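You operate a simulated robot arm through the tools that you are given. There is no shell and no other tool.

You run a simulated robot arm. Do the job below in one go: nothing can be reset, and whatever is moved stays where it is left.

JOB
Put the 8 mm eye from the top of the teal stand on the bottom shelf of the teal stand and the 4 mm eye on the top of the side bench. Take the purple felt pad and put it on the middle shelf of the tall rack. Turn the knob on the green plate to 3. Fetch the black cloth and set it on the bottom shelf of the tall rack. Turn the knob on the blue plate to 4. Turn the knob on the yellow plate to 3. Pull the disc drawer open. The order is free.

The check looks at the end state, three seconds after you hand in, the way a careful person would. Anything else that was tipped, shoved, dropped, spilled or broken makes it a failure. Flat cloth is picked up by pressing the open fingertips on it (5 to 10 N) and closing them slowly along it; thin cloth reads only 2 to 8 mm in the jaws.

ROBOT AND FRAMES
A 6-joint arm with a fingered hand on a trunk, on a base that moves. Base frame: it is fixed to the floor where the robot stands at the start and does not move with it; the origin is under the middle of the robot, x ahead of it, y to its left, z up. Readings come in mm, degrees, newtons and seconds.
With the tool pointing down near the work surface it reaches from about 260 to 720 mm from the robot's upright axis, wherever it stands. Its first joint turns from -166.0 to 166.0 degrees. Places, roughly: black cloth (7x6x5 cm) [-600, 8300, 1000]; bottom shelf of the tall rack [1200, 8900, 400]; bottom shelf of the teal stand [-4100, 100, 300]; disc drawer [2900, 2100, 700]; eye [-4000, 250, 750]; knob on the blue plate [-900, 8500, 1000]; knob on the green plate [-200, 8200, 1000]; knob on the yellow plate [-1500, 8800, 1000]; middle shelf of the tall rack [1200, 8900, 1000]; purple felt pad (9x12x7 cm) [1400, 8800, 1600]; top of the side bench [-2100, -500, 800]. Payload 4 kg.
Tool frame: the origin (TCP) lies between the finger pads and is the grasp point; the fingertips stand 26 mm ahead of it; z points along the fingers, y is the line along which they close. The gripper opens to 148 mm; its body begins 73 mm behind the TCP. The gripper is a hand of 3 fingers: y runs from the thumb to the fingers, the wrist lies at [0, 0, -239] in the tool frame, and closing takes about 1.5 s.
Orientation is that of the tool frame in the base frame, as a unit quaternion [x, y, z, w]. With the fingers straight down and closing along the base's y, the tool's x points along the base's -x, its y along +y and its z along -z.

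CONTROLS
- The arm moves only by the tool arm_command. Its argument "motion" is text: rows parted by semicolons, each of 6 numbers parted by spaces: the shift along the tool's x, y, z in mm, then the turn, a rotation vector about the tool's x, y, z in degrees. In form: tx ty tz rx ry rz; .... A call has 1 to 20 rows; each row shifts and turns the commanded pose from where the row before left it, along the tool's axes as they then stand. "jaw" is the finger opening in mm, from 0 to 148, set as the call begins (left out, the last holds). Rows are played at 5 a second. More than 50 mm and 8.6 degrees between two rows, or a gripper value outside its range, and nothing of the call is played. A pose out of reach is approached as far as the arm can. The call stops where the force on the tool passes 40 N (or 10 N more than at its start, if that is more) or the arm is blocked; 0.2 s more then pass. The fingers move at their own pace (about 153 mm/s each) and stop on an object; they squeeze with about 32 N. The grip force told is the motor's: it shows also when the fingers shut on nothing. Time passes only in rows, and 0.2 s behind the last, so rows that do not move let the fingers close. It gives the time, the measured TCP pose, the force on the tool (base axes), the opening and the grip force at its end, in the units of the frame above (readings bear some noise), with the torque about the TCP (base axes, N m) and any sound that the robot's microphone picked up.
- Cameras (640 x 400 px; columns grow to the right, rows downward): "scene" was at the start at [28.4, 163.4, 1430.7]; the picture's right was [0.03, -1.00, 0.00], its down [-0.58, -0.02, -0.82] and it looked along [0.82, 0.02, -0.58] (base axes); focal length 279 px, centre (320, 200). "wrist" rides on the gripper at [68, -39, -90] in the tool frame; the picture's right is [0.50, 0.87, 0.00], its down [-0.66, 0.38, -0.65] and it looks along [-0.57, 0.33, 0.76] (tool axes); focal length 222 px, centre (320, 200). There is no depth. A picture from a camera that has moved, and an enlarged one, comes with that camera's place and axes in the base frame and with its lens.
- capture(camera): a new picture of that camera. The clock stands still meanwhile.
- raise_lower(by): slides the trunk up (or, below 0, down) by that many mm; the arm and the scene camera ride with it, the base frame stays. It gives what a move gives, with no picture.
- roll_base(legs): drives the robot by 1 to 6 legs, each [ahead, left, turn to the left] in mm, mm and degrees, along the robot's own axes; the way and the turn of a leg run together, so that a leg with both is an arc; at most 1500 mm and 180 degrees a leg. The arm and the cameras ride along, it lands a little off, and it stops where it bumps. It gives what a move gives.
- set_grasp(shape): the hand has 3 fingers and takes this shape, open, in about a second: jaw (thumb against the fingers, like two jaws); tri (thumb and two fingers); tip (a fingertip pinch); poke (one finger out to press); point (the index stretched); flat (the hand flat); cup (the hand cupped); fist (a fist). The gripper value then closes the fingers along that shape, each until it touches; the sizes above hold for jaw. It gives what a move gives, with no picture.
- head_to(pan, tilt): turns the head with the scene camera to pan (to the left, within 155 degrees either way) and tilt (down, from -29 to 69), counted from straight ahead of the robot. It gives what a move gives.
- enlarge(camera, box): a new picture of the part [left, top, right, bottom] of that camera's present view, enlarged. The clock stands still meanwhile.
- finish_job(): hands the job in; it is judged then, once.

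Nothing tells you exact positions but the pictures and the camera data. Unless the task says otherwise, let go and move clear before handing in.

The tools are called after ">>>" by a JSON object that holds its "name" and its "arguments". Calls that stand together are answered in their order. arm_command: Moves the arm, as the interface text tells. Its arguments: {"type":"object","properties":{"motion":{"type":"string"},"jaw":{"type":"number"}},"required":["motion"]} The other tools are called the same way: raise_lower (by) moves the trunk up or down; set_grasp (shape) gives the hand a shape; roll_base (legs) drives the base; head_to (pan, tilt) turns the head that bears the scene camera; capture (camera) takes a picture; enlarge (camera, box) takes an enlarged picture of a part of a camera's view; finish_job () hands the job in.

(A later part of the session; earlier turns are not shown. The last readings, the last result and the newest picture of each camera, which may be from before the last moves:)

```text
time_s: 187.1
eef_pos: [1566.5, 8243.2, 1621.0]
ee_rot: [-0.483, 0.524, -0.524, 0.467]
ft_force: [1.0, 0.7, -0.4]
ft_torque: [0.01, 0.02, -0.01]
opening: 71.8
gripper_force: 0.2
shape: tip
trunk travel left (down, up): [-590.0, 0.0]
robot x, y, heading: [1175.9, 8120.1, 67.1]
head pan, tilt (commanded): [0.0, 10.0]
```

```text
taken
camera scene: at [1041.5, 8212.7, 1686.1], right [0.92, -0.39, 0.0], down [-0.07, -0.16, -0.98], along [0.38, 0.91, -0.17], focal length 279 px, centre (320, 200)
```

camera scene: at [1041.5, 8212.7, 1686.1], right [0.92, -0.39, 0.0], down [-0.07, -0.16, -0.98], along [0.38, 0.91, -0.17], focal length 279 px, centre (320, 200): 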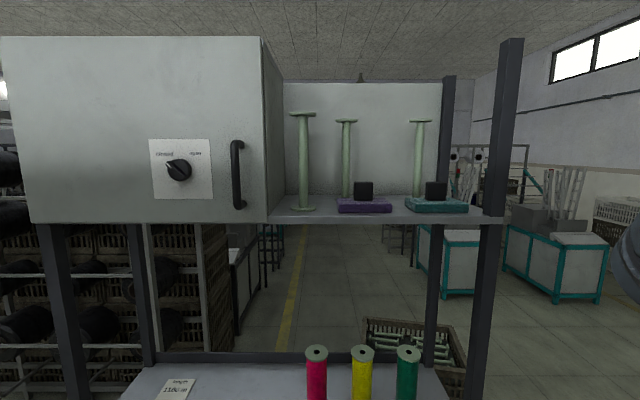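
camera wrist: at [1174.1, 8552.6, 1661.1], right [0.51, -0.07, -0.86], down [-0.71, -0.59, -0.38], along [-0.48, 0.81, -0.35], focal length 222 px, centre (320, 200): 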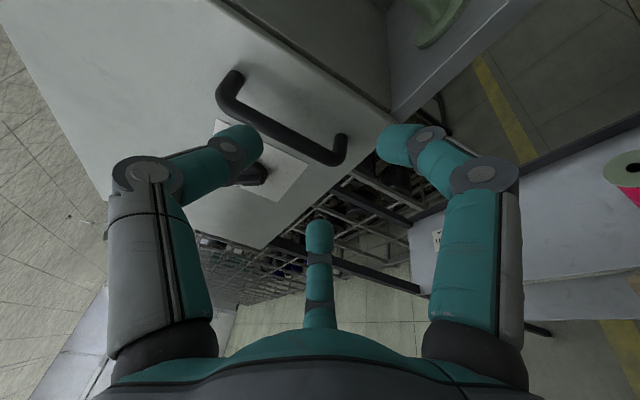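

I'm facing the rack squarely now and everything on the shelf is intact. I'll push the wrist forward first, swing the hand left about the wrist to point at the rack, and then line up with the pad's block.

>>> {"name": "arm_command", "arguments": {"motion": "-41.2 -9.2 12.8 0 0 0; -41.2 -9.2 12.8 0 0 0; -41.2 -9.2 12.8 0 0 0; 0 0 0 0 0 0"}}

>>> {"name": "arm_command", "arguments": {"motion": "-33.55 0 -2.37 0 -8.07 0; -33.55 0 -2.37 0 -8.07 0; -33.55 0 -2.37 0 -8.07 0; -33.55 0 -2.37 0 -8.07 0; -33.55 0 -2.37 0 -8.07 0; -33.55 0 -2.37 0 -8.07 0; -33.55 0 -2.37 0 -8.07 0; -33.55 0 -2.37 0 -8.07 0; -33.55 0 -2.37 0 -8.07 0; 0 0 0 0 0 0"}}

>>> {"name": "capture", "arguments": {"camera": "scene"}}

```text
time_s: 188.1
eef_pos: [1618.6, 8360.6, 1646.1]
ee_rot: [0.482, -0.524, 0.524, -0.467]
ft_force: [-0.5, 0.7, 0.8]
ft_torque: [-0.01, -0.01, -0.02]
opening: 72.4
gripper_force: 0.0
shape: tip
trunk travel left (down, up): [-590.0, 0.0]
robot x, y, heading: [1178.0, 8118.9, 67.2]
head pan, tilt (commanded): [0.0, 10.0]
```

```text
time_s: 190.3
eef_pos: [1408.3, 8640.4, 1630.7]
ee_rot: [0.693, -0.157, 0.148, -0.688]
ft_force: [0.8, 0.2, -0.2]
ft_torque: [-0.03, 0.01, 0.0]
opening: 72.0
gripper_force: 0.1
shape: tip
out of reach, approached as far as the arm can: row 7, 8, 9
trunk travel left (down, up): [-590.0, 0.0]
robot x, y, heading: [1176.0, 8119.0, 67.1]
head pan, tilt (commanded): [0.0, 10.0]
```

```text
taken
camera scene: at [1041.9, 8212.7, 1686.3], right [0.92, -0.39, 0.0], down [-0.07, -0.16, -0.98], along [0.38, 0.91, -0.17], focal length 279 px, centre (320, 200)
```

scene: 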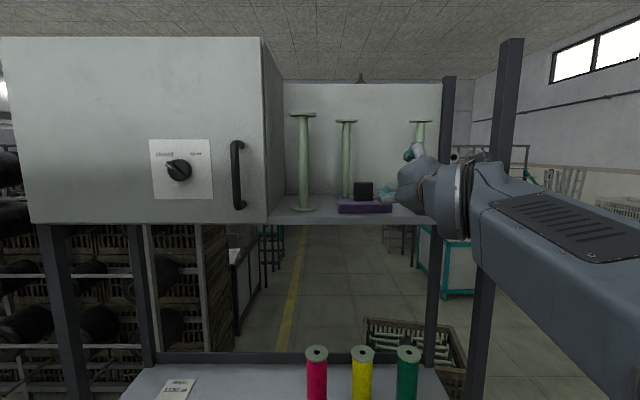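

>>> {"name": "enlarge", "arguments": {"camera": "scene", "box": [280, 140, 440, 240]}}

>>> {"name": "capture", "arguments": {"camera": "wrist"}}

```text
4.00 times, centred on (360, 190) of scene
camera zoom: at [1041.9, 8212.7, 1686.3], right [0.92, -0.39, 0.0], down [-0.07, -0.16, -0.98], along [0.38, 0.91, -0.17], focal length 1116 px, centre (160, 240)
```

zoom: 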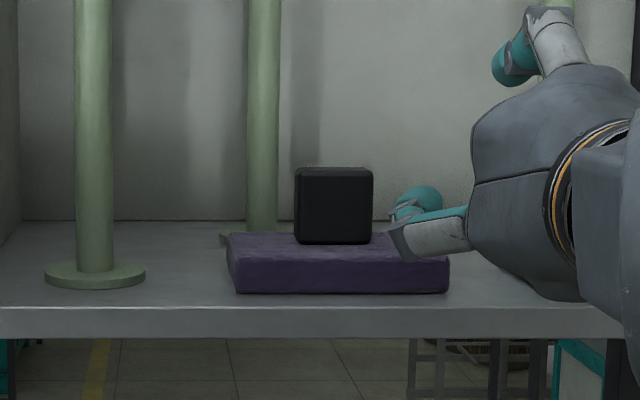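

```text
taken
camera wrist: at [1432.4, 8529.9, 1669.4], right [0.44, -0.21, -0.87], down [-0.88, -0.32, -0.36], along [-0.2, 0.92, -0.33], focal length 222 px, centre (320, 200)
```

wrist: 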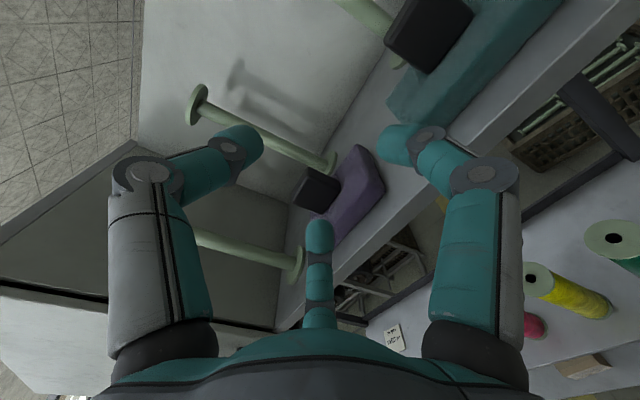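

The block's front face is at about (1384, 8765, 1592) and the shelf top is at z 1548. I'll retract and raise the hand, pitch it 5° down, then roll the base 140 mm closer.

>>> {"name": "arm_command", "arguments": {"motion": "-12 -6 -30 0 0 0; -20 -9 -30 0 -1 0; -20 -9 -20 0 -1 0; -18 0 0 -5 0 0; 0 0 0 0 0 0", "jaw": 72}}

>>> {"name": "roll_base", "arguments": {"legs": [[140, 0, 0]]}}

>>> {"name": "enlarge", "arguments": {"camera": "scene", "box": [260, 140, 500, 290]}}

>>> {"name": "capture", "arguments": {"camera": "wrist"}}

```text
time_s: 191.5
eef_pos: [1319.7, 8588.3, 1657.2]
ee_rot: [0.73, -0.138, 0.118, -0.658]
ft_force: [-0.3, 0.0, -0.1]
ft_torque: [-0.02, 0.01, 0.02]
opening: 72.0
gripper_force: 0.0
shape: tip
out of reach, approached as far as the arm can: row 1
trunk travel left (down, up): [-590.0, 0.0]
robot x, y, heading: [1176.9, 8118.8, 67.1]
head pan, tilt (commanded): [0.0, 10.0]
```

```text
time_s: 192.8
eef_pos: [1373.2, 8718.6, 1656.9]
ee_rot: [0.73, -0.139, 0.118, -0.659]
ft_force: [-0.5, 0.3, -0.8]
ft_torque: [0.01, 0.02, 0.03]
opening: 72.0
gripper_force: 0.0
shape: tip
trunk travel left (down, up): [-590.0, 0.0]
robot x, y, heading: [1234.2, 8247.8, 67.3]
head pan, tilt (commanded): [0.0, 10.0]
```

```text
2.67 times, centred on (380, 215) of scene
camera zoom: at [1096.0, 8342.0, 1686.2], right [0.92, -0.39, 0.0], down [-0.07, -0.16, -0.98], along [0.38, 0.91, -0.17], focal length 744 px, centre (160, 160)
```

zoom: 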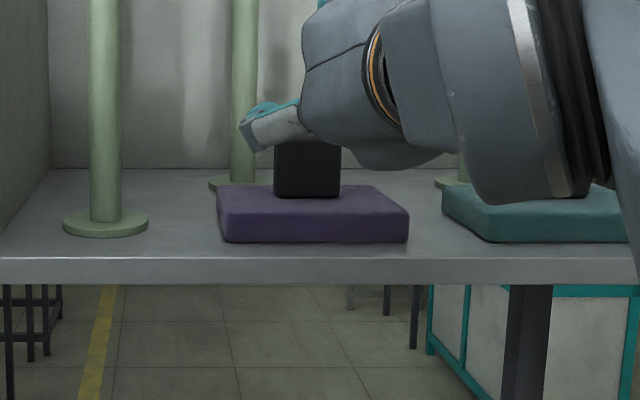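

```text
taken
camera wrist: at [1406.4, 8614.4, 1704.1], right [0.43, -0.26, -0.87], down [-0.86, -0.41, -0.3], along [-0.28, 0.87, -0.4], focal length 222 px, centre (320, 200)
```

wrist: 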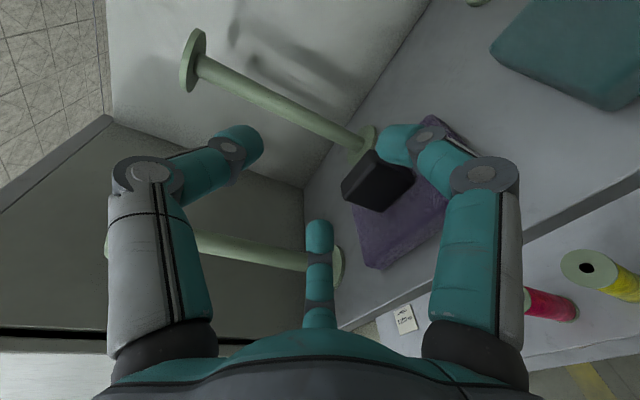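

>>> {"name": "enlarge", "arguments": {"camera": "wrist", "box": [280, 80, 480, 205]}}

```text
3.20 times, centred on (380, 142) of wrist
camera zoom: at [1406.4, 8614.4, 1704.1], right [0.43, -0.26, -0.87], down [-0.86, -0.41, -0.3], along [-0.28, 0.87, -0.4], focal length 711 px, centre (128, 384)
```

zoom: 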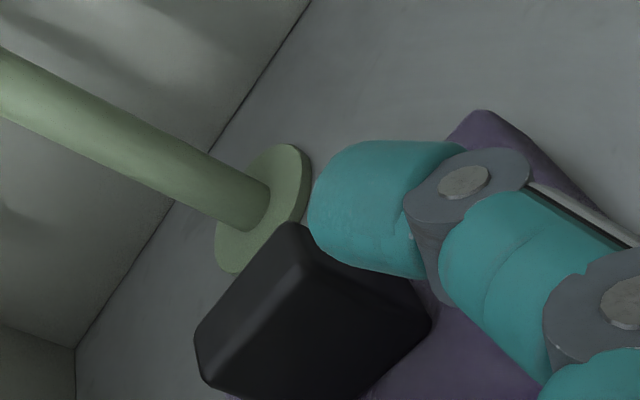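

>>> {"name": "arm_command", "arguments": {"motion": "-5 20.4 2.1 0 0.95 0; -5 20.4 2.1 0 0.95 0; 0 0 0 0 0 0", "jaw": 72}}

>>> {"name": "enlarge", "arguments": {"camera": "scene", "box": [260, 140, 500, 290]}}

>>> {"name": "capture", "arguments": {"camera": "wrist"}}

```text
time_s: 193.6
eef_pos: [1363.8, 8721.6, 1615.9]
ee_rot: [0.729, -0.15, 0.13, -0.655]
ft_force: [0.0, 0.2, 0.2]
ft_torque: [-0.01, -0.02, 0.0]
opening: 71.9
gripper_force: 0.0
shape: tip
trunk travel left (down, up): [-590.0, 0.0]
robot x, y, heading: [1231.3, 8248.7, 67.1]
head pan, tilt (commanded): [0.0, 10.0]
```

```text
2.67 times, centred on (380, 215) of scene
camera zoom: at [1095.6, 8340.8, 1686.2], right [0.92, -0.39, 0.0], down [-0.07, -0.16, -0.98], along [0.38, 0.91, -0.17], focal length 744 px, centre (160, 160)
```

zoom: 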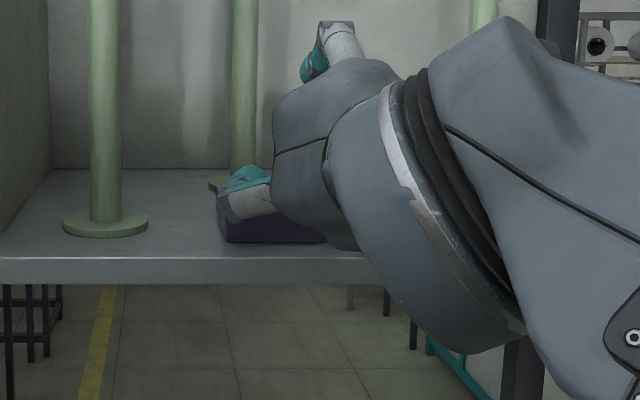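

```text
taken
camera wrist: at [1392.5, 8615.9, 1663.7], right [0.42, -0.28, -0.86], down [-0.87, -0.38, -0.3], along [-0.25, 0.88, -0.4], focal length 222 px, centre (320, 200)
```

wrist: 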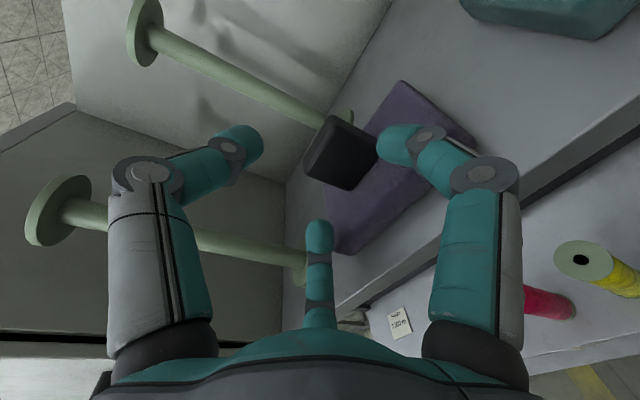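

The block is centred between the two lower fingers in the wrist view. I'll advance 61 mm straight in and close on it.

>>> {"name": "arm_command", "arguments": {"motion": "0 -2.2 20.2 0 0 0; 0 -2.2 20.2 0 0 0; 0 -2.2 20.2 0 0 0; 0 0 0 0 0 0", "jaw": 72}}

>>> {"name": "capture", "arguments": {"camera": "wrist"}}

>>> {"name": "enlarge", "arguments": {"camera": "scene", "box": [260, 140, 500, 290]}}

```text
time_s: 194.6
eef_pos: [1386.6, 8777.3, 1617.4]
ee_rot: [0.729, -0.15, 0.13, -0.655]
ft_force: [-0.2, -0.4, -0.1]
ft_torque: [0.01, -0.03, 0.01]
opening: 71.8
gripper_force: 0.1
shape: tip
trunk travel left (down, up): [-590.0, 0.0]
robot x, y, heading: [1230.3, 8246.6, 67.0]
head pan, tilt (commanded): [0.0, 10.0]
```

```text
taken
camera wrist: at [1416.6, 8672.2, 1664.0], right [0.42, -0.28, -0.86], down [-0.87, -0.38, -0.3], along [-0.25, 0.88, -0.4], focal length 222 px, centre (320, 200)
```

wrist: 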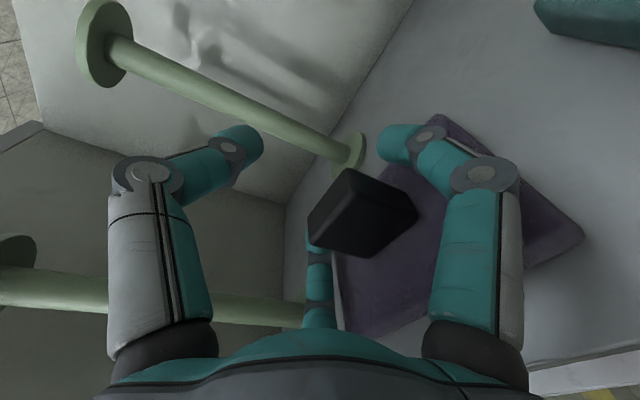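

```text
2.67 times, centred on (380, 215) of scene
camera zoom: at [1095.6, 8341.0, 1686.2], right [0.92, -0.39, 0.0], down [-0.07, -0.16, -0.98], along [0.38, 0.91, -0.17], focal length 744 px, centre (160, 160)
```

zoom: 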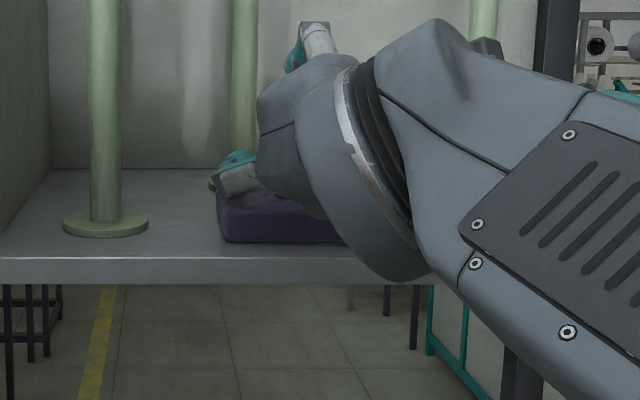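

>>> {"name": "arm_command", "arguments": {"motion": "0 0 0 0 0 0; 0 0 0 0 0 0; 0 0 0 0 0 0; 0 0 0 0 0 0; 0 0 0 0 0 0; 0 0 0 0 0 0; 0 0 0 0 0 0; 0 0 0 0 0 0; 0 0 0 0 0 0", "jaw": 0}}

>>> {"name": "capture", "arguments": {"camera": "wrist"}}

>>> {"name": "enlarge", "arguments": {"camera": "scene", "box": [260, 140, 500, 290]}}

```text
time_s: 196.6
eef_pos: [1387.0, 8777.5, 1616.1]
ee_rot: [0.729, -0.151, 0.13, -0.655]
ft_force: [0.8, 0.0, -0.1]
ft_torque: [0.0, 0.0, 0.01]
opening: 0.0
gripper_force: 31.6
shape: tip
trunk travel left (down, up): [-590.0, 0.0]
robot x, y, heading: [1231.0, 8245.0, 67.3]
head pan, tilt (commanded): [0.0, 10.0]
```

```text
taken
camera wrist: at [1416.5, 8672.0, 1663.9], right [0.42, -0.28, -0.86], down [-0.87, -0.38, -0.3], along [-0.25, 0.88, -0.4], focal length 222 px, centre (320, 200)
```

wrist: 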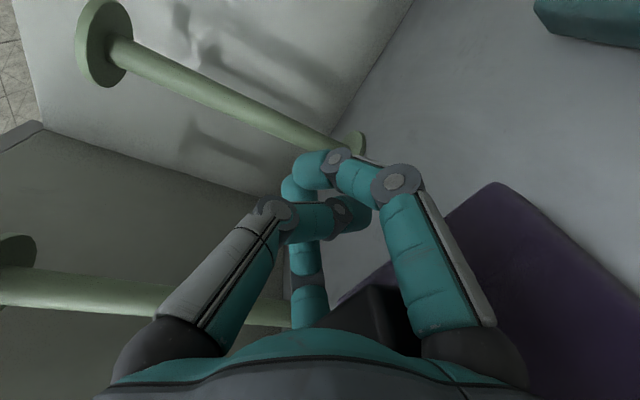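

```text
2.67 times, centred on (380, 215) of scene
camera zoom: at [1095.6, 8340.9, 1686.2], right [0.92, -0.39, 0.0], down [-0.07, -0.16, -0.98], along [0.38, 0.91, -0.17], focal length 744 px, centre (160, 160)
```

zoom: 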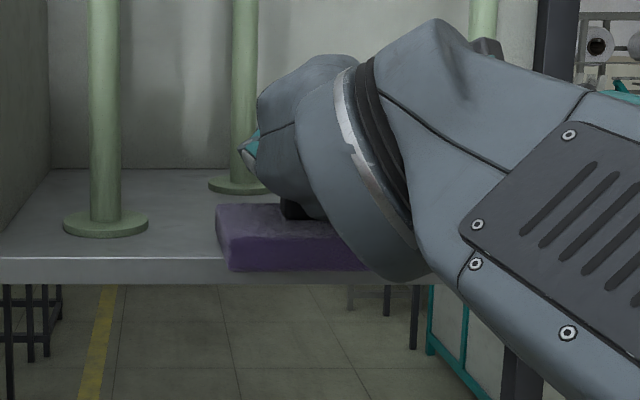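

The fingers slid off the rounded block and drew the pad about 60 mm toward me; it still rests on the shelf, overhanging slightly. Before anything else I'll measure that overhang accurately.

>>> {"name": "enlarge", "arguments": {"camera": "scene", "box": [320, 195, 400, 245]}}

>>> {"name": "enlarge", "arguments": {"camera": "wrist", "box": [260, 130, 580, 330]}}

```text
8.00 times, centred on (360, 220) of scene
camera zoom: at [1095.6, 8340.9, 1686.2], right [0.92, -0.39, 0.0], down [-0.07, -0.16, -0.98], along [0.38, 0.91, -0.17], focal length 2232 px, centre (0, 40)
```

zoom: 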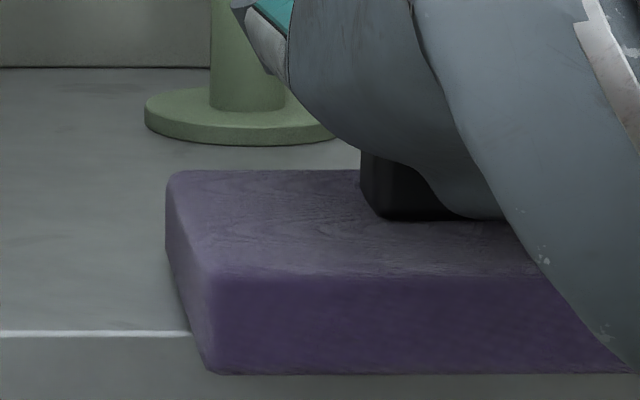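

```text
2.00 times, centred on (420, 230) of wrist
camera zoom: at [1416.5, 8672.0, 1663.9], right [0.42, -0.28, -0.86], down [-0.87, -0.38, -0.3], along [-0.25, 0.88, -0.4], focal length 444 px, centre (120, 140)
```

zoom: 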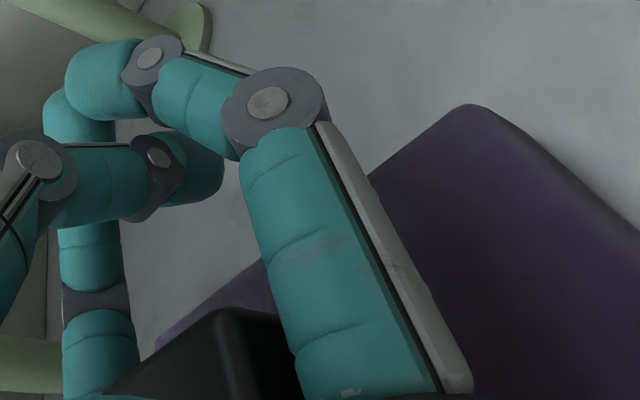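

The pad overhangs the shelf by about 26 mm, which allows a better grip: the two fingers under the overhang and the thumb on top of the block. I'll open the hand slightly, lift it straight up off the block, and back away.

>>> {"name": "arm_command", "arguments": {"motion": "0 0 0 0 0 0; 0 0 0 0 0 0; 0 0 0 0 0 0; 0 0 0 0 0 0; 0 0 0 0 0 0", "jaw": 60}}

>>> {"name": "capture", "arguments": {"camera": "wrist"}}

>>> {"name": "enlarge", "arguments": {"camera": "scene", "box": [320, 195, 400, 245]}}

```text
time_s: 197.8
eef_pos: [1387.7, 8776.2, 1617.1]
ee_rot: [0.729, -0.15, 0.13, -0.655]
ft_force: [-1.0, 0.1, -0.5]
ft_torque: [-0.02, 0.01, 0.01]
opening: 59.5
gripper_force: 0.1
shape: tip
trunk travel left (down, up): [-590.0, 0.0]
robot x, y, heading: [1230.2, 8246.5, 67.0]
head pan, tilt (commanded): [0.0, 10.0]
```

```text
taken
camera wrist: at [1416.5, 8672.0, 1663.9], right [0.42, -0.28, -0.86], down [-0.87, -0.38, -0.3], along [-0.25, 0.88, -0.4], focal length 222 px, centre (320, 200)
```

wrist: 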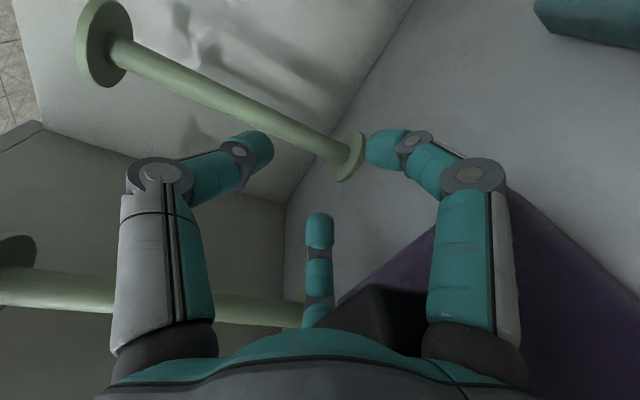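

```text
8.00 times, centred on (360, 220) of scene
camera zoom: at [1095.6, 8340.9, 1686.2], right [0.92, -0.39, 0.0], down [-0.07, -0.16, -0.98], along [0.38, 0.91, -0.17], focal length 2232 px, centre (0, 40)
```

zoom: 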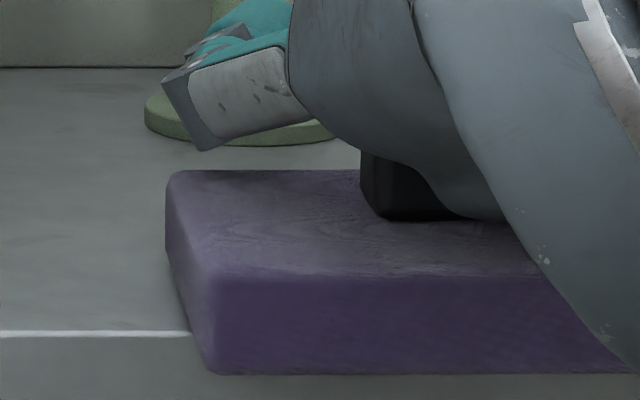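

The pad stays put. I can't lift higher here, so I'll back the hand straight out the way it came in, with the fingers at the entry width, then roll the base back a little.

>>> {"name": "arm_command", "arguments": {"motion": "0 0 0 0 0 0; 0 0 0 0 0 0; 0 1.3 -12 0 0 0; 0 1.3 -12 0 0 0; 0 1.3 -12 0 0 0; 0 1.3 -12 0 0 0; 0 1.3 -12 0 0 0; 0 1.3 -12 0 0 0; 0 0 0 0 0 0", "jaw": 74}}

>>> {"name": "enlarge", "arguments": {"camera": "scene", "box": [260, 140, 500, 290]}}

>>> {"name": "capture", "arguments": {"camera": "wrist"}}

```text
time_s: 199.8
eef_pos: [1358.7, 8709.9, 1616.4]
ee_rot: [0.728, -0.15, 0.13, -0.656]
ft_force: [0.9, 0.5, -1.2]
ft_torque: [0.02, -0.01, -0.02]
opening: 73.3
gripper_force: 0.0
shape: tip
trunk travel left (down, up): [-590.0, 0.0]
robot x, y, heading: [1232.2, 8251.2, 67.2]
head pan, tilt (commanded): [0.0, 10.0]
```

```text
2.67 times, centred on (380, 215) of scene
camera zoom: at [1095.6, 8340.8, 1686.2], right [0.92, -0.39, 0.0], down [-0.07, -0.16, -0.98], along [0.38, 0.91, -0.17], focal length 744 px, centre (160, 160)
```

zoom: 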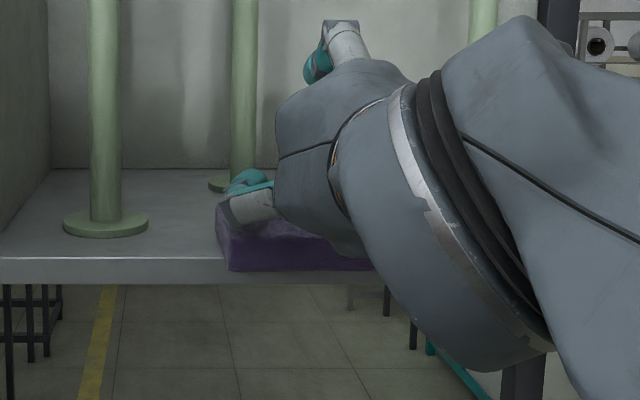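

```text
taken
camera wrist: at [1387.9, 8605.4, 1663.8], right [0.42, -0.28, -0.86], down [-0.87, -0.38, -0.3], along [-0.25, 0.88, -0.4], focal length 222 px, centre (320, 200)
```

wrist: 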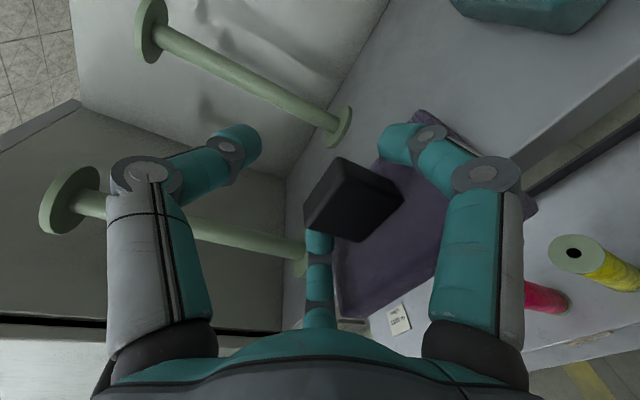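

>>> {"name": "arm_command", "arguments": {"motion": "0 1.3 -12 0 0 0; 0 1.3 -12 0 0 0; 0 1.3 -12 0 0 0; 0 1.3 -12 0 0 0; 0 0 0 0 0 0"}}

>>> {"name": "roll_base", "arguments": {"legs": [[-60, 0, 0]]}}

>>> {"name": "enlarge", "arguments": {"camera": "scene", "box": [260, 140, 500, 290]}}

>>> {"name": "capture", "arguments": {"camera": "wrist"}}

```text
time_s: 201.0
eef_pos: [1340.1, 8666.1, 1617.0]
ee_rot: [0.728, -0.15, 0.129, -0.656]
ft_force: [-0.3, -1.3, 0.4]
ft_torque: [0.03, -0.02, -0.04]
opening: 73.6
gripper_force: 0.2
shape: tip
trunk travel left (down, up): [-590.0, 0.0]
robot x, y, heading: [1231.7, 8246.3, 67.0]
head pan, tilt (commanded): [0.0, 10.0]
```

```text
time_s: 202.0
eef_pos: [1315.7, 8610.8, 1617.7]
ee_rot: [0.728, -0.151, 0.13, -0.656]
ft_force: [0.0, -0.6, -0.3]
ft_torque: [0.03, -0.01, -0.01]
opening: 73.5
gripper_force: 0.0
shape: tip
trunk travel left (down, up): [-590.0, 0.0]
robot x, y, heading: [1207.5, 8191.6, 67.1]
head pan, tilt (commanded): [0.0, 10.0]
```

```text
2.67 times, centred on (380, 215) of scene
camera zoom: at [1071.7, 8284.3, 1686.2], right [0.92, -0.39, 0.0], down [-0.07, -0.16, -0.98], along [0.38, 0.91, -0.17], focal length 744 px, centre (160, 160)
```

zoom: 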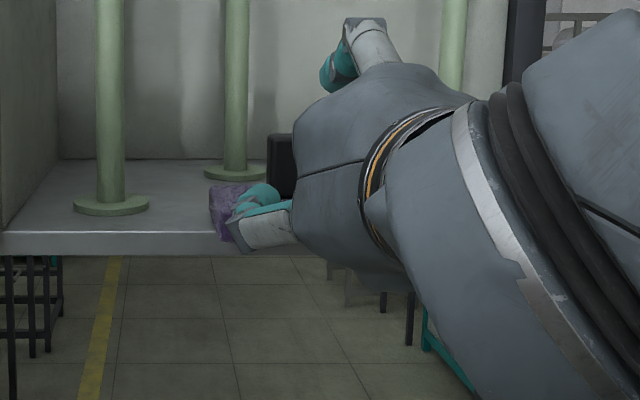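

```text
taken
camera wrist: at [1345.4, 8504.4, 1664.6], right [0.42, -0.28, -0.86], down [-0.87, -0.38, -0.3], along [-0.24, 0.88, -0.4], focal length 222 px, centre (320, 200)
```

wrist: 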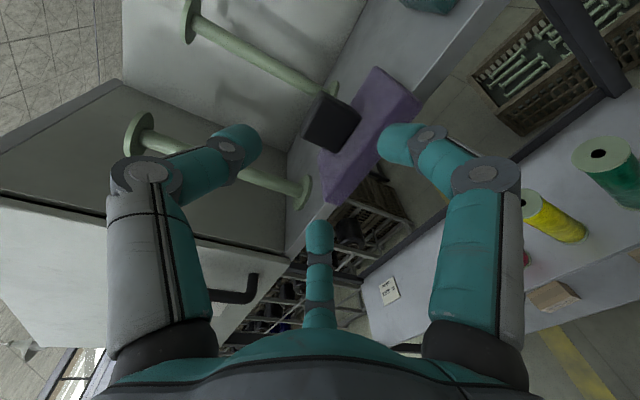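

The pad is resting undisturbed and my hand is clear. I'll open the hand wide, pitch to about 12° down and lower it so the two fingers will pass under the overhang while the thumb passes over the block.

>>> {"name": "arm_command", "arguments": {"motion": "1 25.7 2.8 0 0 0; 1 25.7 2.8 0 0 0; 0 0 0 -6 0 0; 0 0 0 0 0 0", "jaw": 125}}

>>> {"name": "enlarge", "arguments": {"camera": "scene", "box": [260, 140, 500, 290]}}

>>> {"name": "capture", "arguments": {"camera": "wrist"}}

```text
time_s: 203.0
eef_pos: [1317.8, 8610.8, 1565.5]
ee_rot: [0.762, -0.157, 0.122, -0.617]
ft_force: [1.0, -0.6, -0.8]
ft_torque: [-0.01, 0.0, -0.02]
opening: 124.9
gripper_force: 0.1
shape: tip
trunk travel left (down, up): [-590.0, 0.0]
robot x, y, heading: [1208.1, 8194.3, 66.9]
head pan, tilt (commanded): [0.0, 10.0]
```

```text
2.67 times, centred on (380, 215) of scene
camera zoom: at [1072.2, 8285.5, 1686.2], right [0.92, -0.39, 0.0], down [-0.07, -0.16, -0.98], along [0.38, 0.91, -0.17], focal length 744 px, centre (160, 160)
```

zoom: 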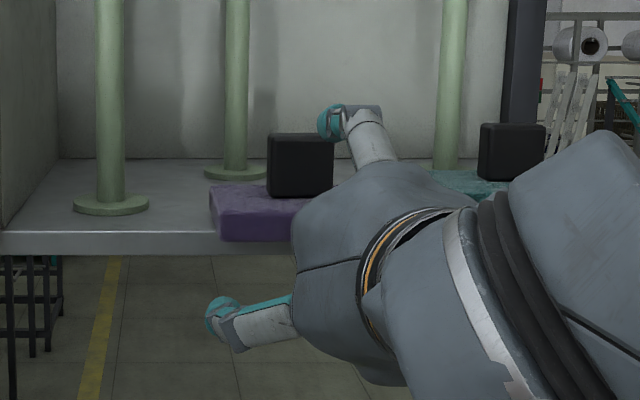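

```text
taken
camera wrist: at [1349.4, 8510.2, 1621.9], right [0.38, -0.36, -0.85], down [-0.88, -0.41, -0.23], along [-0.26, 0.84, -0.47], focal length 222 px, centre (320, 200)
```

wrist: 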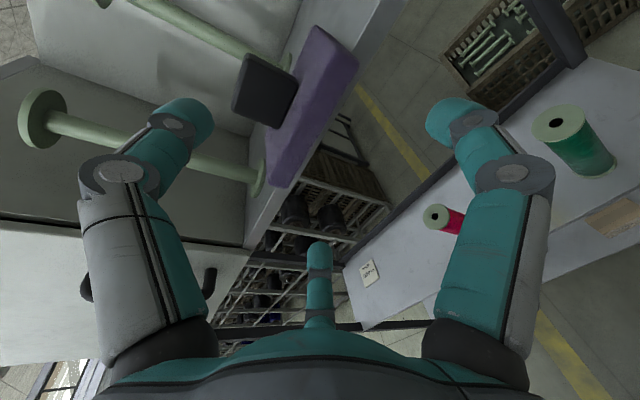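

The fingertip model matches the picture. I'll pitch a little more (17°) and then advance so the fingertips go under the overhang and the thumb over the block.

>>> {"name": "arm_command", "arguments": {"motion": "0 -2.4 -0.5 -4.85 0 0; 0 -4.9 16 0 0 0; 0 -4.9 16 0 0 0; 0 -4.9 16 0 0 0; 0 0 0 0 0 0", "jaw": 125}}

>>> {"name": "enlarge", "arguments": {"camera": "scene", "box": [260, 140, 500, 290]}}

>>> {"name": "capture", "arguments": {"camera": "wrist"}}

```text
time_s: 204.2
eef_pos: [1338.3, 8656.6, 1567.7]
ee_rot: [0.786, -0.162, 0.115, -0.585]
ft_force: [0.3, -1.2, 0.3]
ft_torque: [0.03, 0.01, 0.01]
opening: 125.2
gripper_force: 0.0
shape: tip
trunk travel left (down, up): [-590.0, 0.0]
robot x, y, heading: [1206.2, 8193.6, 67.3]
head pan, tilt (commanded): [0.0, 10.0]
```

```text
2.67 times, centred on (380, 215) of scene
camera zoom: at [1072.2, 8285.6, 1686.2], right [0.92, -0.39, 0.0], down [-0.07, -0.16, -0.98], along [0.38, 0.91, -0.17], focal length 744 px, centre (160, 160)
```

zoom: 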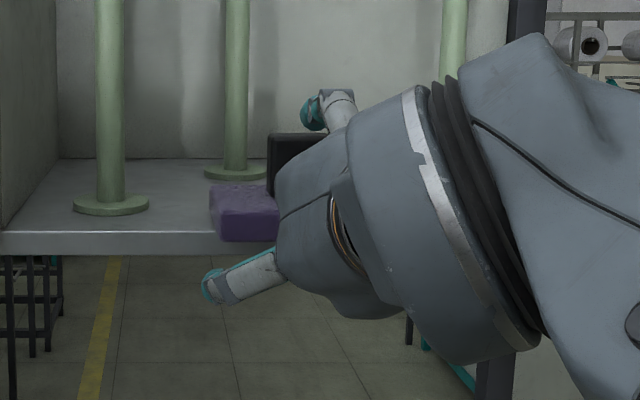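

```text
taken
camera wrist: at [1371.4, 8560.6, 1630.5], right [0.36, -0.42, -0.83], down [-0.89, -0.42, -0.17], along [-0.28, 0.8, -0.53], focal length 222 px, centre (320, 200)
```

wrist: 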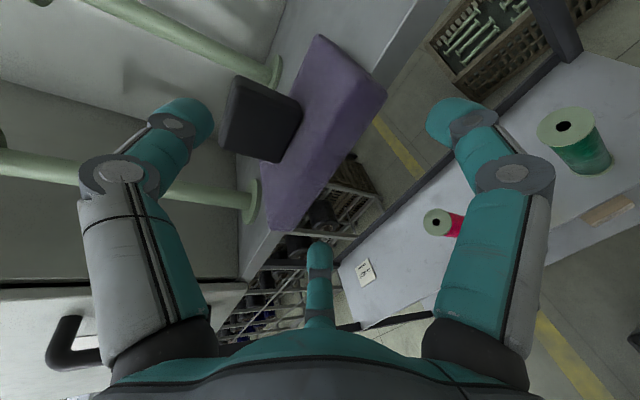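

>>> {"name": "arm_command", "arguments": {"motion": "0 -4.9 16 0 0 0; 0 -4.9 16 0 0 0; 0 0 0 0 0 0", "jaw": 125}}

>>> {"name": "enlarge", "arguments": {"camera": "scene", "box": [260, 140, 500, 290]}}

>>> {"name": "capture", "arguments": {"camera": "wrist"}}

```text
time_s: 205.0
eef_pos: [1351.9, 8688.3, 1567.5]
ee_rot: [0.787, -0.161, 0.116, -0.584]
ft_force: [-0.7, -0.7, -1.2]
ft_torque: [-0.02, 0.02, -0.01]
opening: 124.8
gripper_force: 0.1
shape: tip
trunk travel left (down, up): [-590.0, 0.0]
robot x, y, heading: [1207.7, 8193.4, 67.5]
head pan, tilt (commanded): [0.0, 10.0]
```

```text
2.67 times, centred on (380, 215) of scene
camera zoom: at [1072.2, 8285.5, 1686.2], right [0.92, -0.39, 0.0], down [-0.07, -0.16, -0.98], along [0.38, 0.91, -0.17], focal length 744 px, centre (160, 160)
```

zoom: 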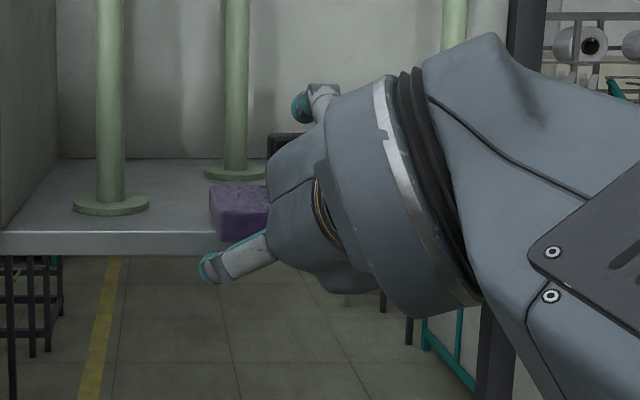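

```text
taken
camera wrist: at [1384.8, 8591.8, 1630.8], right [0.36, -0.42, -0.83], down [-0.89, -0.42, -0.17], along [-0.28, 0.8, -0.53], focal length 222 px, centre (320, 200)
```

wrist: 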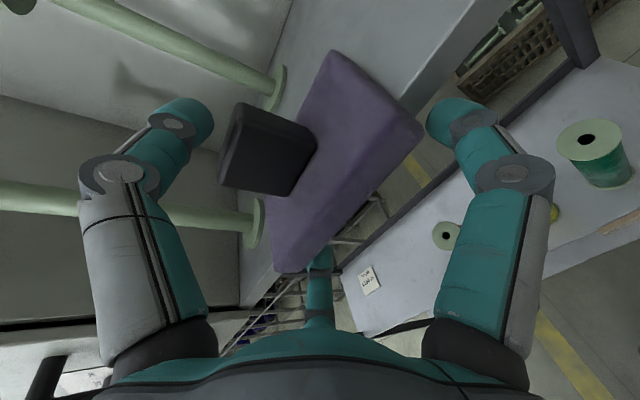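

The left finger is under the pad, the thumb over the block. I'll close in a first small step and check.

>>> {"name": "arm_command", "arguments": {"motion": "0 0 0 0 0 0; 0 0 0 0 0 0; 0 0 0 0 0 0", "jaw": 104}}

>>> {"name": "capture", "arguments": {"camera": "wrist"}}

>>> {"name": "enlarge", "arguments": {"camera": "scene", "box": [260, 140, 500, 290]}}

```text
time_s: 205.8
eef_pos: [1352.2, 8687.0, 1567.3]
ee_rot: [0.787, -0.162, 0.116, -0.584]
ft_force: [0.3, -0.2, 1.4]
ft_torque: [0.01, -0.04, -0.02]
opening: 104.6
gripper_force: 0.0
shape: tip
trunk travel left (down, up): [-590.0, 0.0]
robot x, y, heading: [1209.9, 8193.9, 67.0]
head pan, tilt (commanded): [0.0, 10.0]
```

```text
taken
camera wrist: at [1384.8, 8591.8, 1630.8], right [0.36, -0.42, -0.83], down [-0.89, -0.42, -0.17], along [-0.28, 0.8, -0.53], focal length 222 px, centre (320, 200)
```

wrist: 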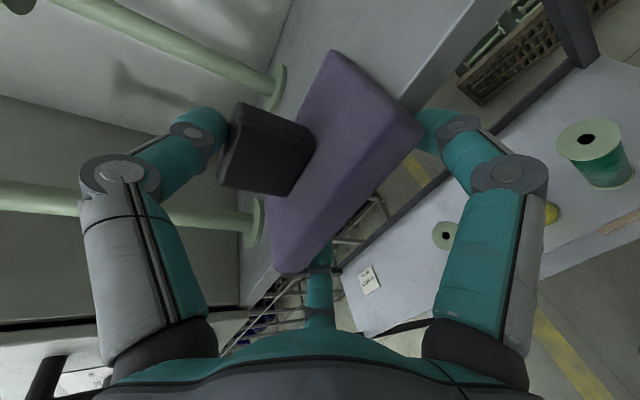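

```text
2.67 times, centred on (380, 215) of scene
camera zoom: at [1072.2, 8285.6, 1686.2], right [0.92, -0.39, 0.0], down [-0.07, -0.16, -0.98], along [0.38, 0.91, -0.17], focal length 744 px, centre (160, 160)
```

zoom: 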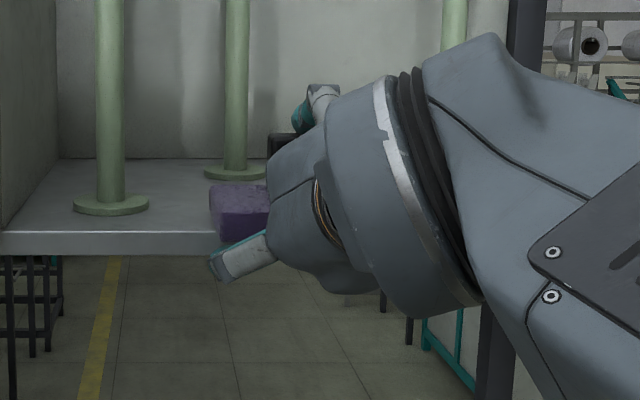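

>>> {"name": "arm_command", "arguments": {"motion": "0 0 0 0 0 0; 0 0 0 0 0 0; 0 0 0 0 0 0; 0 0 0 0 0 0; 0 0 0 0 0 0", "jaw": 80}}

>>> {"name": "capture", "arguments": {"camera": "wrist"}}

>>> {"name": "enlarge", "arguments": {"camera": "scene", "box": [260, 140, 500, 290]}}

```text
time_s: 207.0
eef_pos: [1350.4, 8687.3, 1569.0]
ee_rot: [0.786, -0.162, 0.115, -0.585]
ft_force: [1.2, 3.5, 14.6]
ft_torque: [1.02, -0.42, 0.03]
opening: 67.4
gripper_force: 32.0
shape: tip
trunk travel left (down, up): [-590.0, 0.0]
robot x, y, heading: [1212.0, 8192.5, 67.1]
head pan, tilt (commanded): [0.0, 10.0]
```

```text
taken
camera wrist: at [1384.7, 8591.2, 1631.5], right [0.36, -0.42, -0.83], down [-0.89, -0.42, -0.17], along [-0.28, 0.8, -0.53], focal length 222 px, centre (320, 200)
```

wrist: 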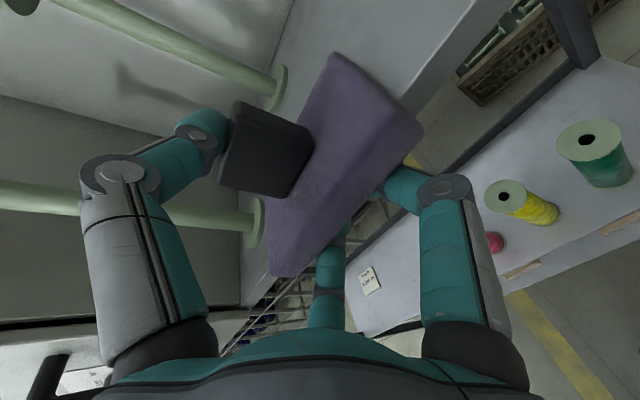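

```text
2.67 times, centred on (380, 215) of scene
camera zoom: at [1072.2, 8285.2, 1686.3], right [0.92, -0.39, 0.0], down [-0.07, -0.16, -0.98], along [0.38, 0.91, -0.17], focal length 744 px, centre (160, 160)
```

zoom: 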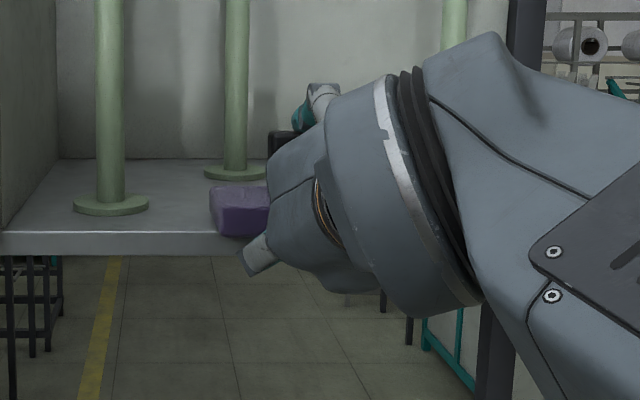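

The hand holds the pad now (grip 32 N, opening 67 mm). I'll lift gently by a few millimetres and check it comes up with the hand.

>>> {"name": "arm_command", "arguments": {"motion": "0 0 0 0 0 0; 0 -2.4 -0.7 0 0 0; 0 -2.4 -0.7 0 0 0; 0 -2.4 -0.7 0 0 0; 0 -2.4 -0.7 0 0 0; 0 0 0 0 0 0", "jaw": 0}}

>>> {"name": "capture", "arguments": {"camera": "wrist"}}

>>> {"name": "enlarge", "arguments": {"camera": "scene", "box": [260, 140, 500, 290]}}

```text
time_s: 208.4
eef_pos: [1350.4, 8688.8, 1577.2]
ee_rot: [0.787, -0.161, 0.115, -0.584]
ft_force: [0.4, -0.4, -1.4]
ft_torque: [-0.02, 0.02, 0.01]
opening: 66.3
gripper_force: 31.9
shape: tip
trunk travel left (down, up): [-590.0, 0.0]
robot x, y, heading: [1207.1, 8194.4, 67.0]
head pan, tilt (commanded): [0.0, 10.0]
```

```text
taken
camera wrist: at [1384.6, 8592.3, 1640.2], right [0.36, -0.43, -0.83], down [-0.89, -0.42, -0.17], along [-0.28, 0.8, -0.53], focal length 222 px, centre (320, 200)
```

wrist: 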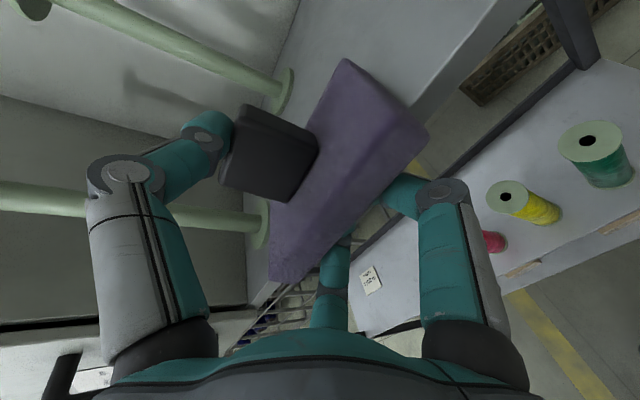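

```text
2.67 times, centred on (380, 215) of scene
camera zoom: at [1072.2, 8285.6, 1686.2], right [0.92, -0.39, 0.0], down [-0.07, -0.16, -0.98], along [0.38, 0.91, -0.17], focal length 744 px, centre (160, 160)
```

zoom: 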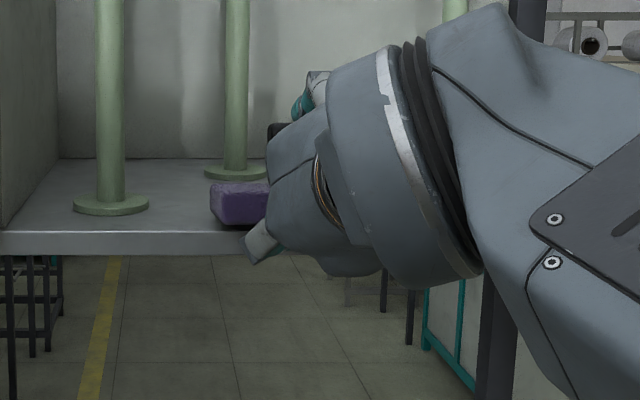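

The pad is clear of the shelf and held firmly. I'll lift slightly more and back out with the base.

>>> {"name": "arm_command", "arguments": {"motion": "0 -4.8 -1.4 0 0 0; 0 -4.8 -1.4 0 0 0; 0 0 0 0 0 0", "jaw": 0}}

>>> {"name": "roll_base", "arguments": {"legs": [[-130, 0, 0]]}}

>>> {"name": "capture", "arguments": {"camera": "scene"}}

>>> {"name": "capture", "arguments": {"camera": "wrist"}}

```text
time_s: 209.2
eef_pos: [1351.3, 8687.6, 1587.8]
ee_rot: [0.787, -0.163, 0.117, -0.584]
ft_force: [0.5, 0.0, -0.7]
ft_torque: [-0.02, -0.01, -0.02]
opening: 66.3
gripper_force: 32.1
shape: tip
trunk travel left (down, up): [-590.0, 0.0]
robot x, y, heading: [1206.8, 8194.0, 67.0]
head pan, tilt (commanded): [0.0, 10.0]
```

```text
time_s: 210.4
eef_pos: [1299.7, 8567.0, 1588.8]
ee_rot: [0.787, -0.162, 0.116, -0.584]
ft_force: [-0.9, -0.7, -1.7]
ft_torque: [-0.03, -0.03, 0.03]
opening: 66.5
gripper_force: 32.1
shape: tip
trunk travel left (down, up): [-590.0, 0.0]
robot x, y, heading: [1158.9, 8073.2, 67.1]
head pan, tilt (commanded): [0.0, 10.0]
```

```text
taken
camera scene: at [1021.4, 8165.5, 1686.2], right [0.92, -0.39, 0.0], down [-0.07, -0.16, -0.98], along [0.38, 0.91, -0.17], focal length 279 px, centre (320, 200)
```

scene: 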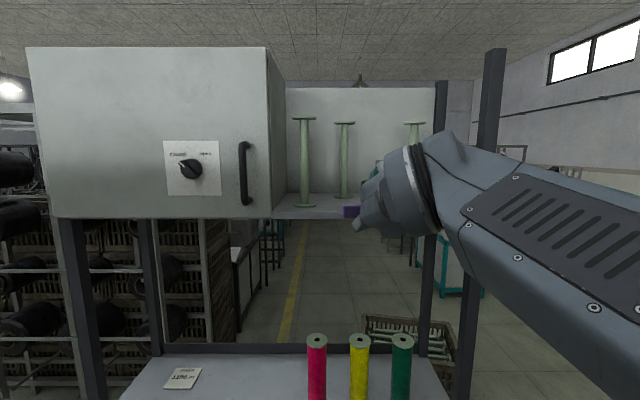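

```text
taken
camera wrist: at [1334.0, 8471.8, 1651.1], right [0.36, -0.42, -0.83], down [-0.89, -0.42, -0.17], along [-0.28, 0.8, -0.53], focal length 222 px, centre (320, 200)
```

wrist: 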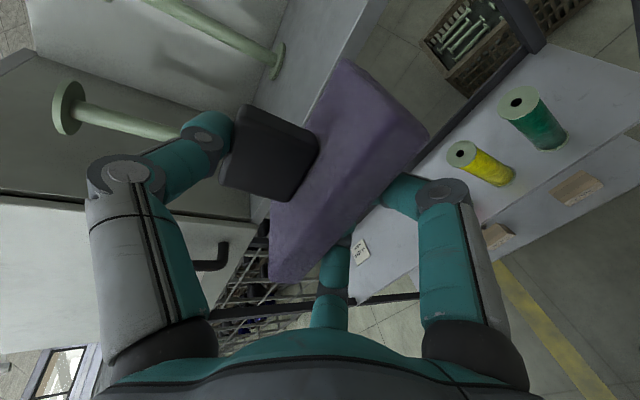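

The pad is held clear of the rack. I'll lower the trunk to bring it toward the middle shelf level and look for a free place there.

>>> {"name": "raise_lower", "arguments": {"by": -330}}

>>> {"name": "head_to", "arguments": {"pan": 0, "tilt": 25}}

>>> {"name": "capture", "arguments": {"camera": "scene"}}

>>> {"name": "capture", "arguments": {"camera": "wrist"}}

```text
time_s: 213.7
eef_pos: [1301.3, 8568.4, 1257.5]
ee_rot: [0.787, -0.161, 0.115, -0.585]
ft_force: [0.0, -0.3, -0.2]
ft_torque: [-0.03, 0.01, -0.04]
opening: 66.3
gripper_force: 32.0
shape: tip
trunk travel left (down, up): [-260.0, 330.0]
robot x, y, heading: [1157.4, 8073.6, 67.3]
head pan, tilt (commanded): [0.0, 10.0]
```

```text
time_s: 214.5
eef_pos: [1300.9, 8568.9, 1258.4]
ee_rot: [0.787, -0.162, 0.116, -0.584]
ft_force: [-0.1, -0.1, -1.2]
ft_torque: [-0.02, 0.0, 0.0]
opening: 66.0
gripper_force: 32.2
shape: tip
trunk travel left (down, up): [-260.0, 330.0]
robot x, y, heading: [1158.9, 8073.1, 67.1]
head pan, tilt (commanded): [0.0, 25.0]
```

```text
taken
camera scene: at [1021.6, 8165.8, 1331.9], right [0.92, -0.39, 0.0], down [-0.16, -0.39, -0.91], along [0.35, 0.83, -0.42], focal length 279 px, centre (320, 200)
```

scene: 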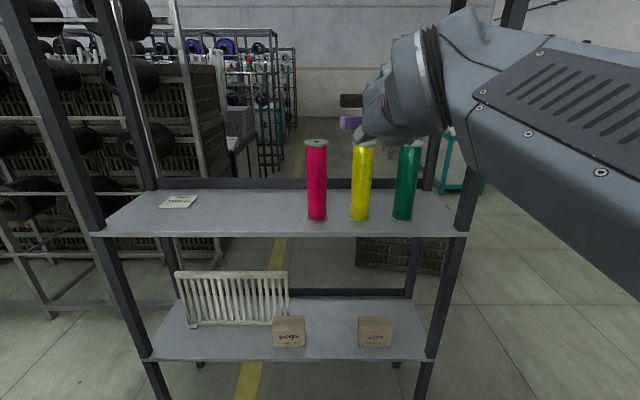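

```text
taken
camera wrist: at [1334.4, 8472.9, 1320.8], right [0.36, -0.42, -0.83], down [-0.89, -0.42, -0.17], along [-0.28, 0.8, -0.53], focal length 222 px, centre (320, 200)
```

wrist: 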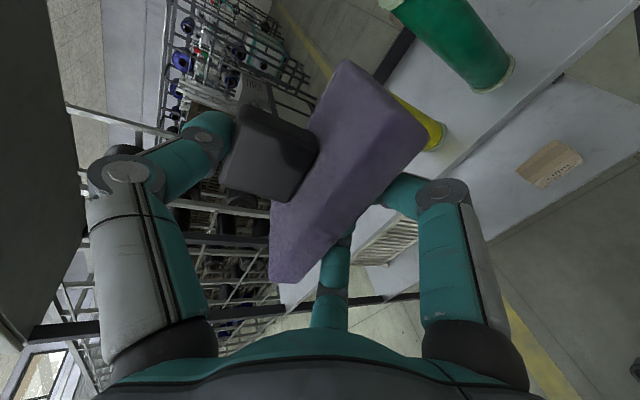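

>>> {"name": "enlarge", "arguments": {"camera": "scene", "box": [180, 160, 340, 260]}}

>>> {"name": "enlarge", "arguments": {"camera": "scene", "box": [90, 130, 490, 380]}}

```text
4.00 times, centred on (260, 210) of scene
camera zoom: at [1021.6, 8165.8, 1331.9], right [0.92, -0.39, 0.0], down [-0.16, -0.39, -0.91], along [0.35, 0.83, -0.42], focal length 1116 px, centre (560, 160)
```

zoom: 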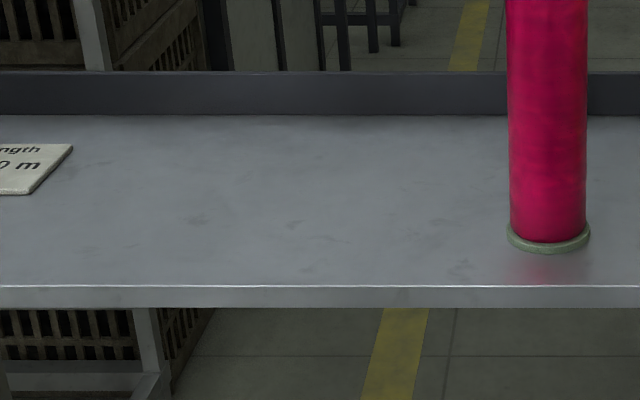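

```text
1.60 times, centred on (290, 255) of scene
camera zoom: at [1021.6, 8165.8, 1331.9], right [0.92, -0.39, 0.0], down [-0.16, -0.39, -0.91], along [0.35, 0.83, -0.42], focal length 446 px, centre (368, 112)
```

zoom: 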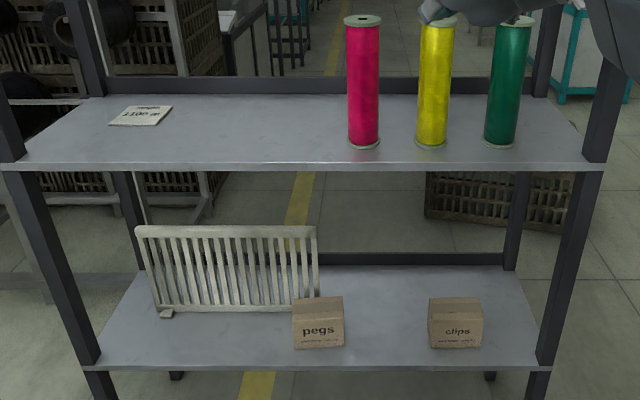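

The middle shelf (z about 948) has a free stretch between the card and the pink spool. Before shifting left I'll check the clearance behind and left of the base.

>>> {"name": "head_to", "arguments": {"pan": 125, "tilt": 45}}

>>> {"name": "capture", "arguments": {"camera": "scene"}}

>>> {"name": "head_to", "arguments": {"pan": 85, "tilt": 35}}

>>> {"name": "capture", "arguments": {"camera": "scene"}}

```text
time_s: 216.5
eef_pos: [1299.4, 8569.0, 1259.1]
ee_rot: [0.787, -0.161, 0.115, -0.584]
ft_force: [1.0, 0.5, -0.9]
ft_torque: [-0.01, -0.01, -0.03]
opening: 66.3
gripper_force: 31.8
shape: tip
trunk travel left (down, up): [-260.0, 330.0]
robot x, y, heading: [1154.2, 8068.9, 67.1]
head pan, tilt (commanded): [125.0, 45.0]
```

```text
taken
camera scene: at [906.1, 8064.0, 1301.3], right [-0.21, 0.98, 0.0], down [0.69, 0.15, -0.71], along [-0.69, -0.15, -0.71], focal length 279 px, centre (320, 200)
```

scene: 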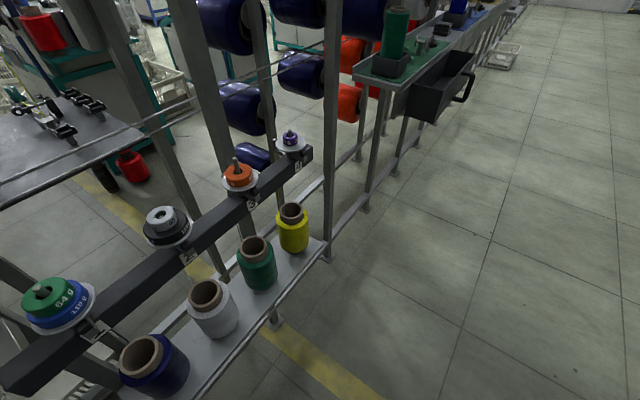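

```text
time_s: 217.6
eef_pos: [1299.2, 8569.2, 1258.0]
ee_rot: [0.787, -0.162, 0.116, -0.584]
ft_force: [0.6, 0.5, -0.1]
ft_torque: [-0.05, 0.01, 0.0]
opening: 66.3
gripper_force: 31.9
shape: tip
trunk travel left (down, up): [-260.0, 330.0]
robot x, y, heading: [1156.1, 8074.5, 67.3]
head pan, tilt (commanded): [85.0, 35.0]
```

```text
taken
camera scene: at [907.8, 8122.2, 1316.1], right [0.47, 0.88, 0.0], down [0.51, -0.27, -0.82], along [-0.72, 0.38, -0.57], focal length 279 px, centre (320, 200)
```

scene: 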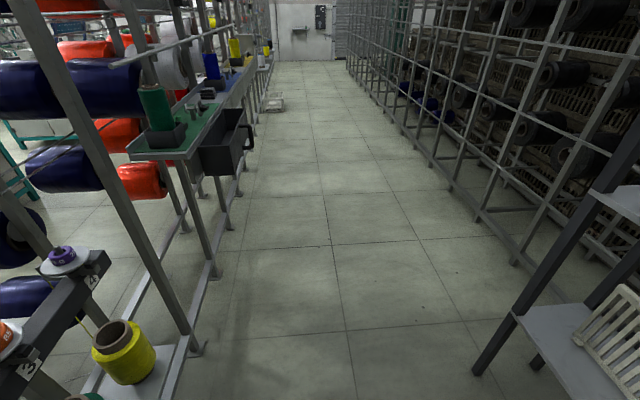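

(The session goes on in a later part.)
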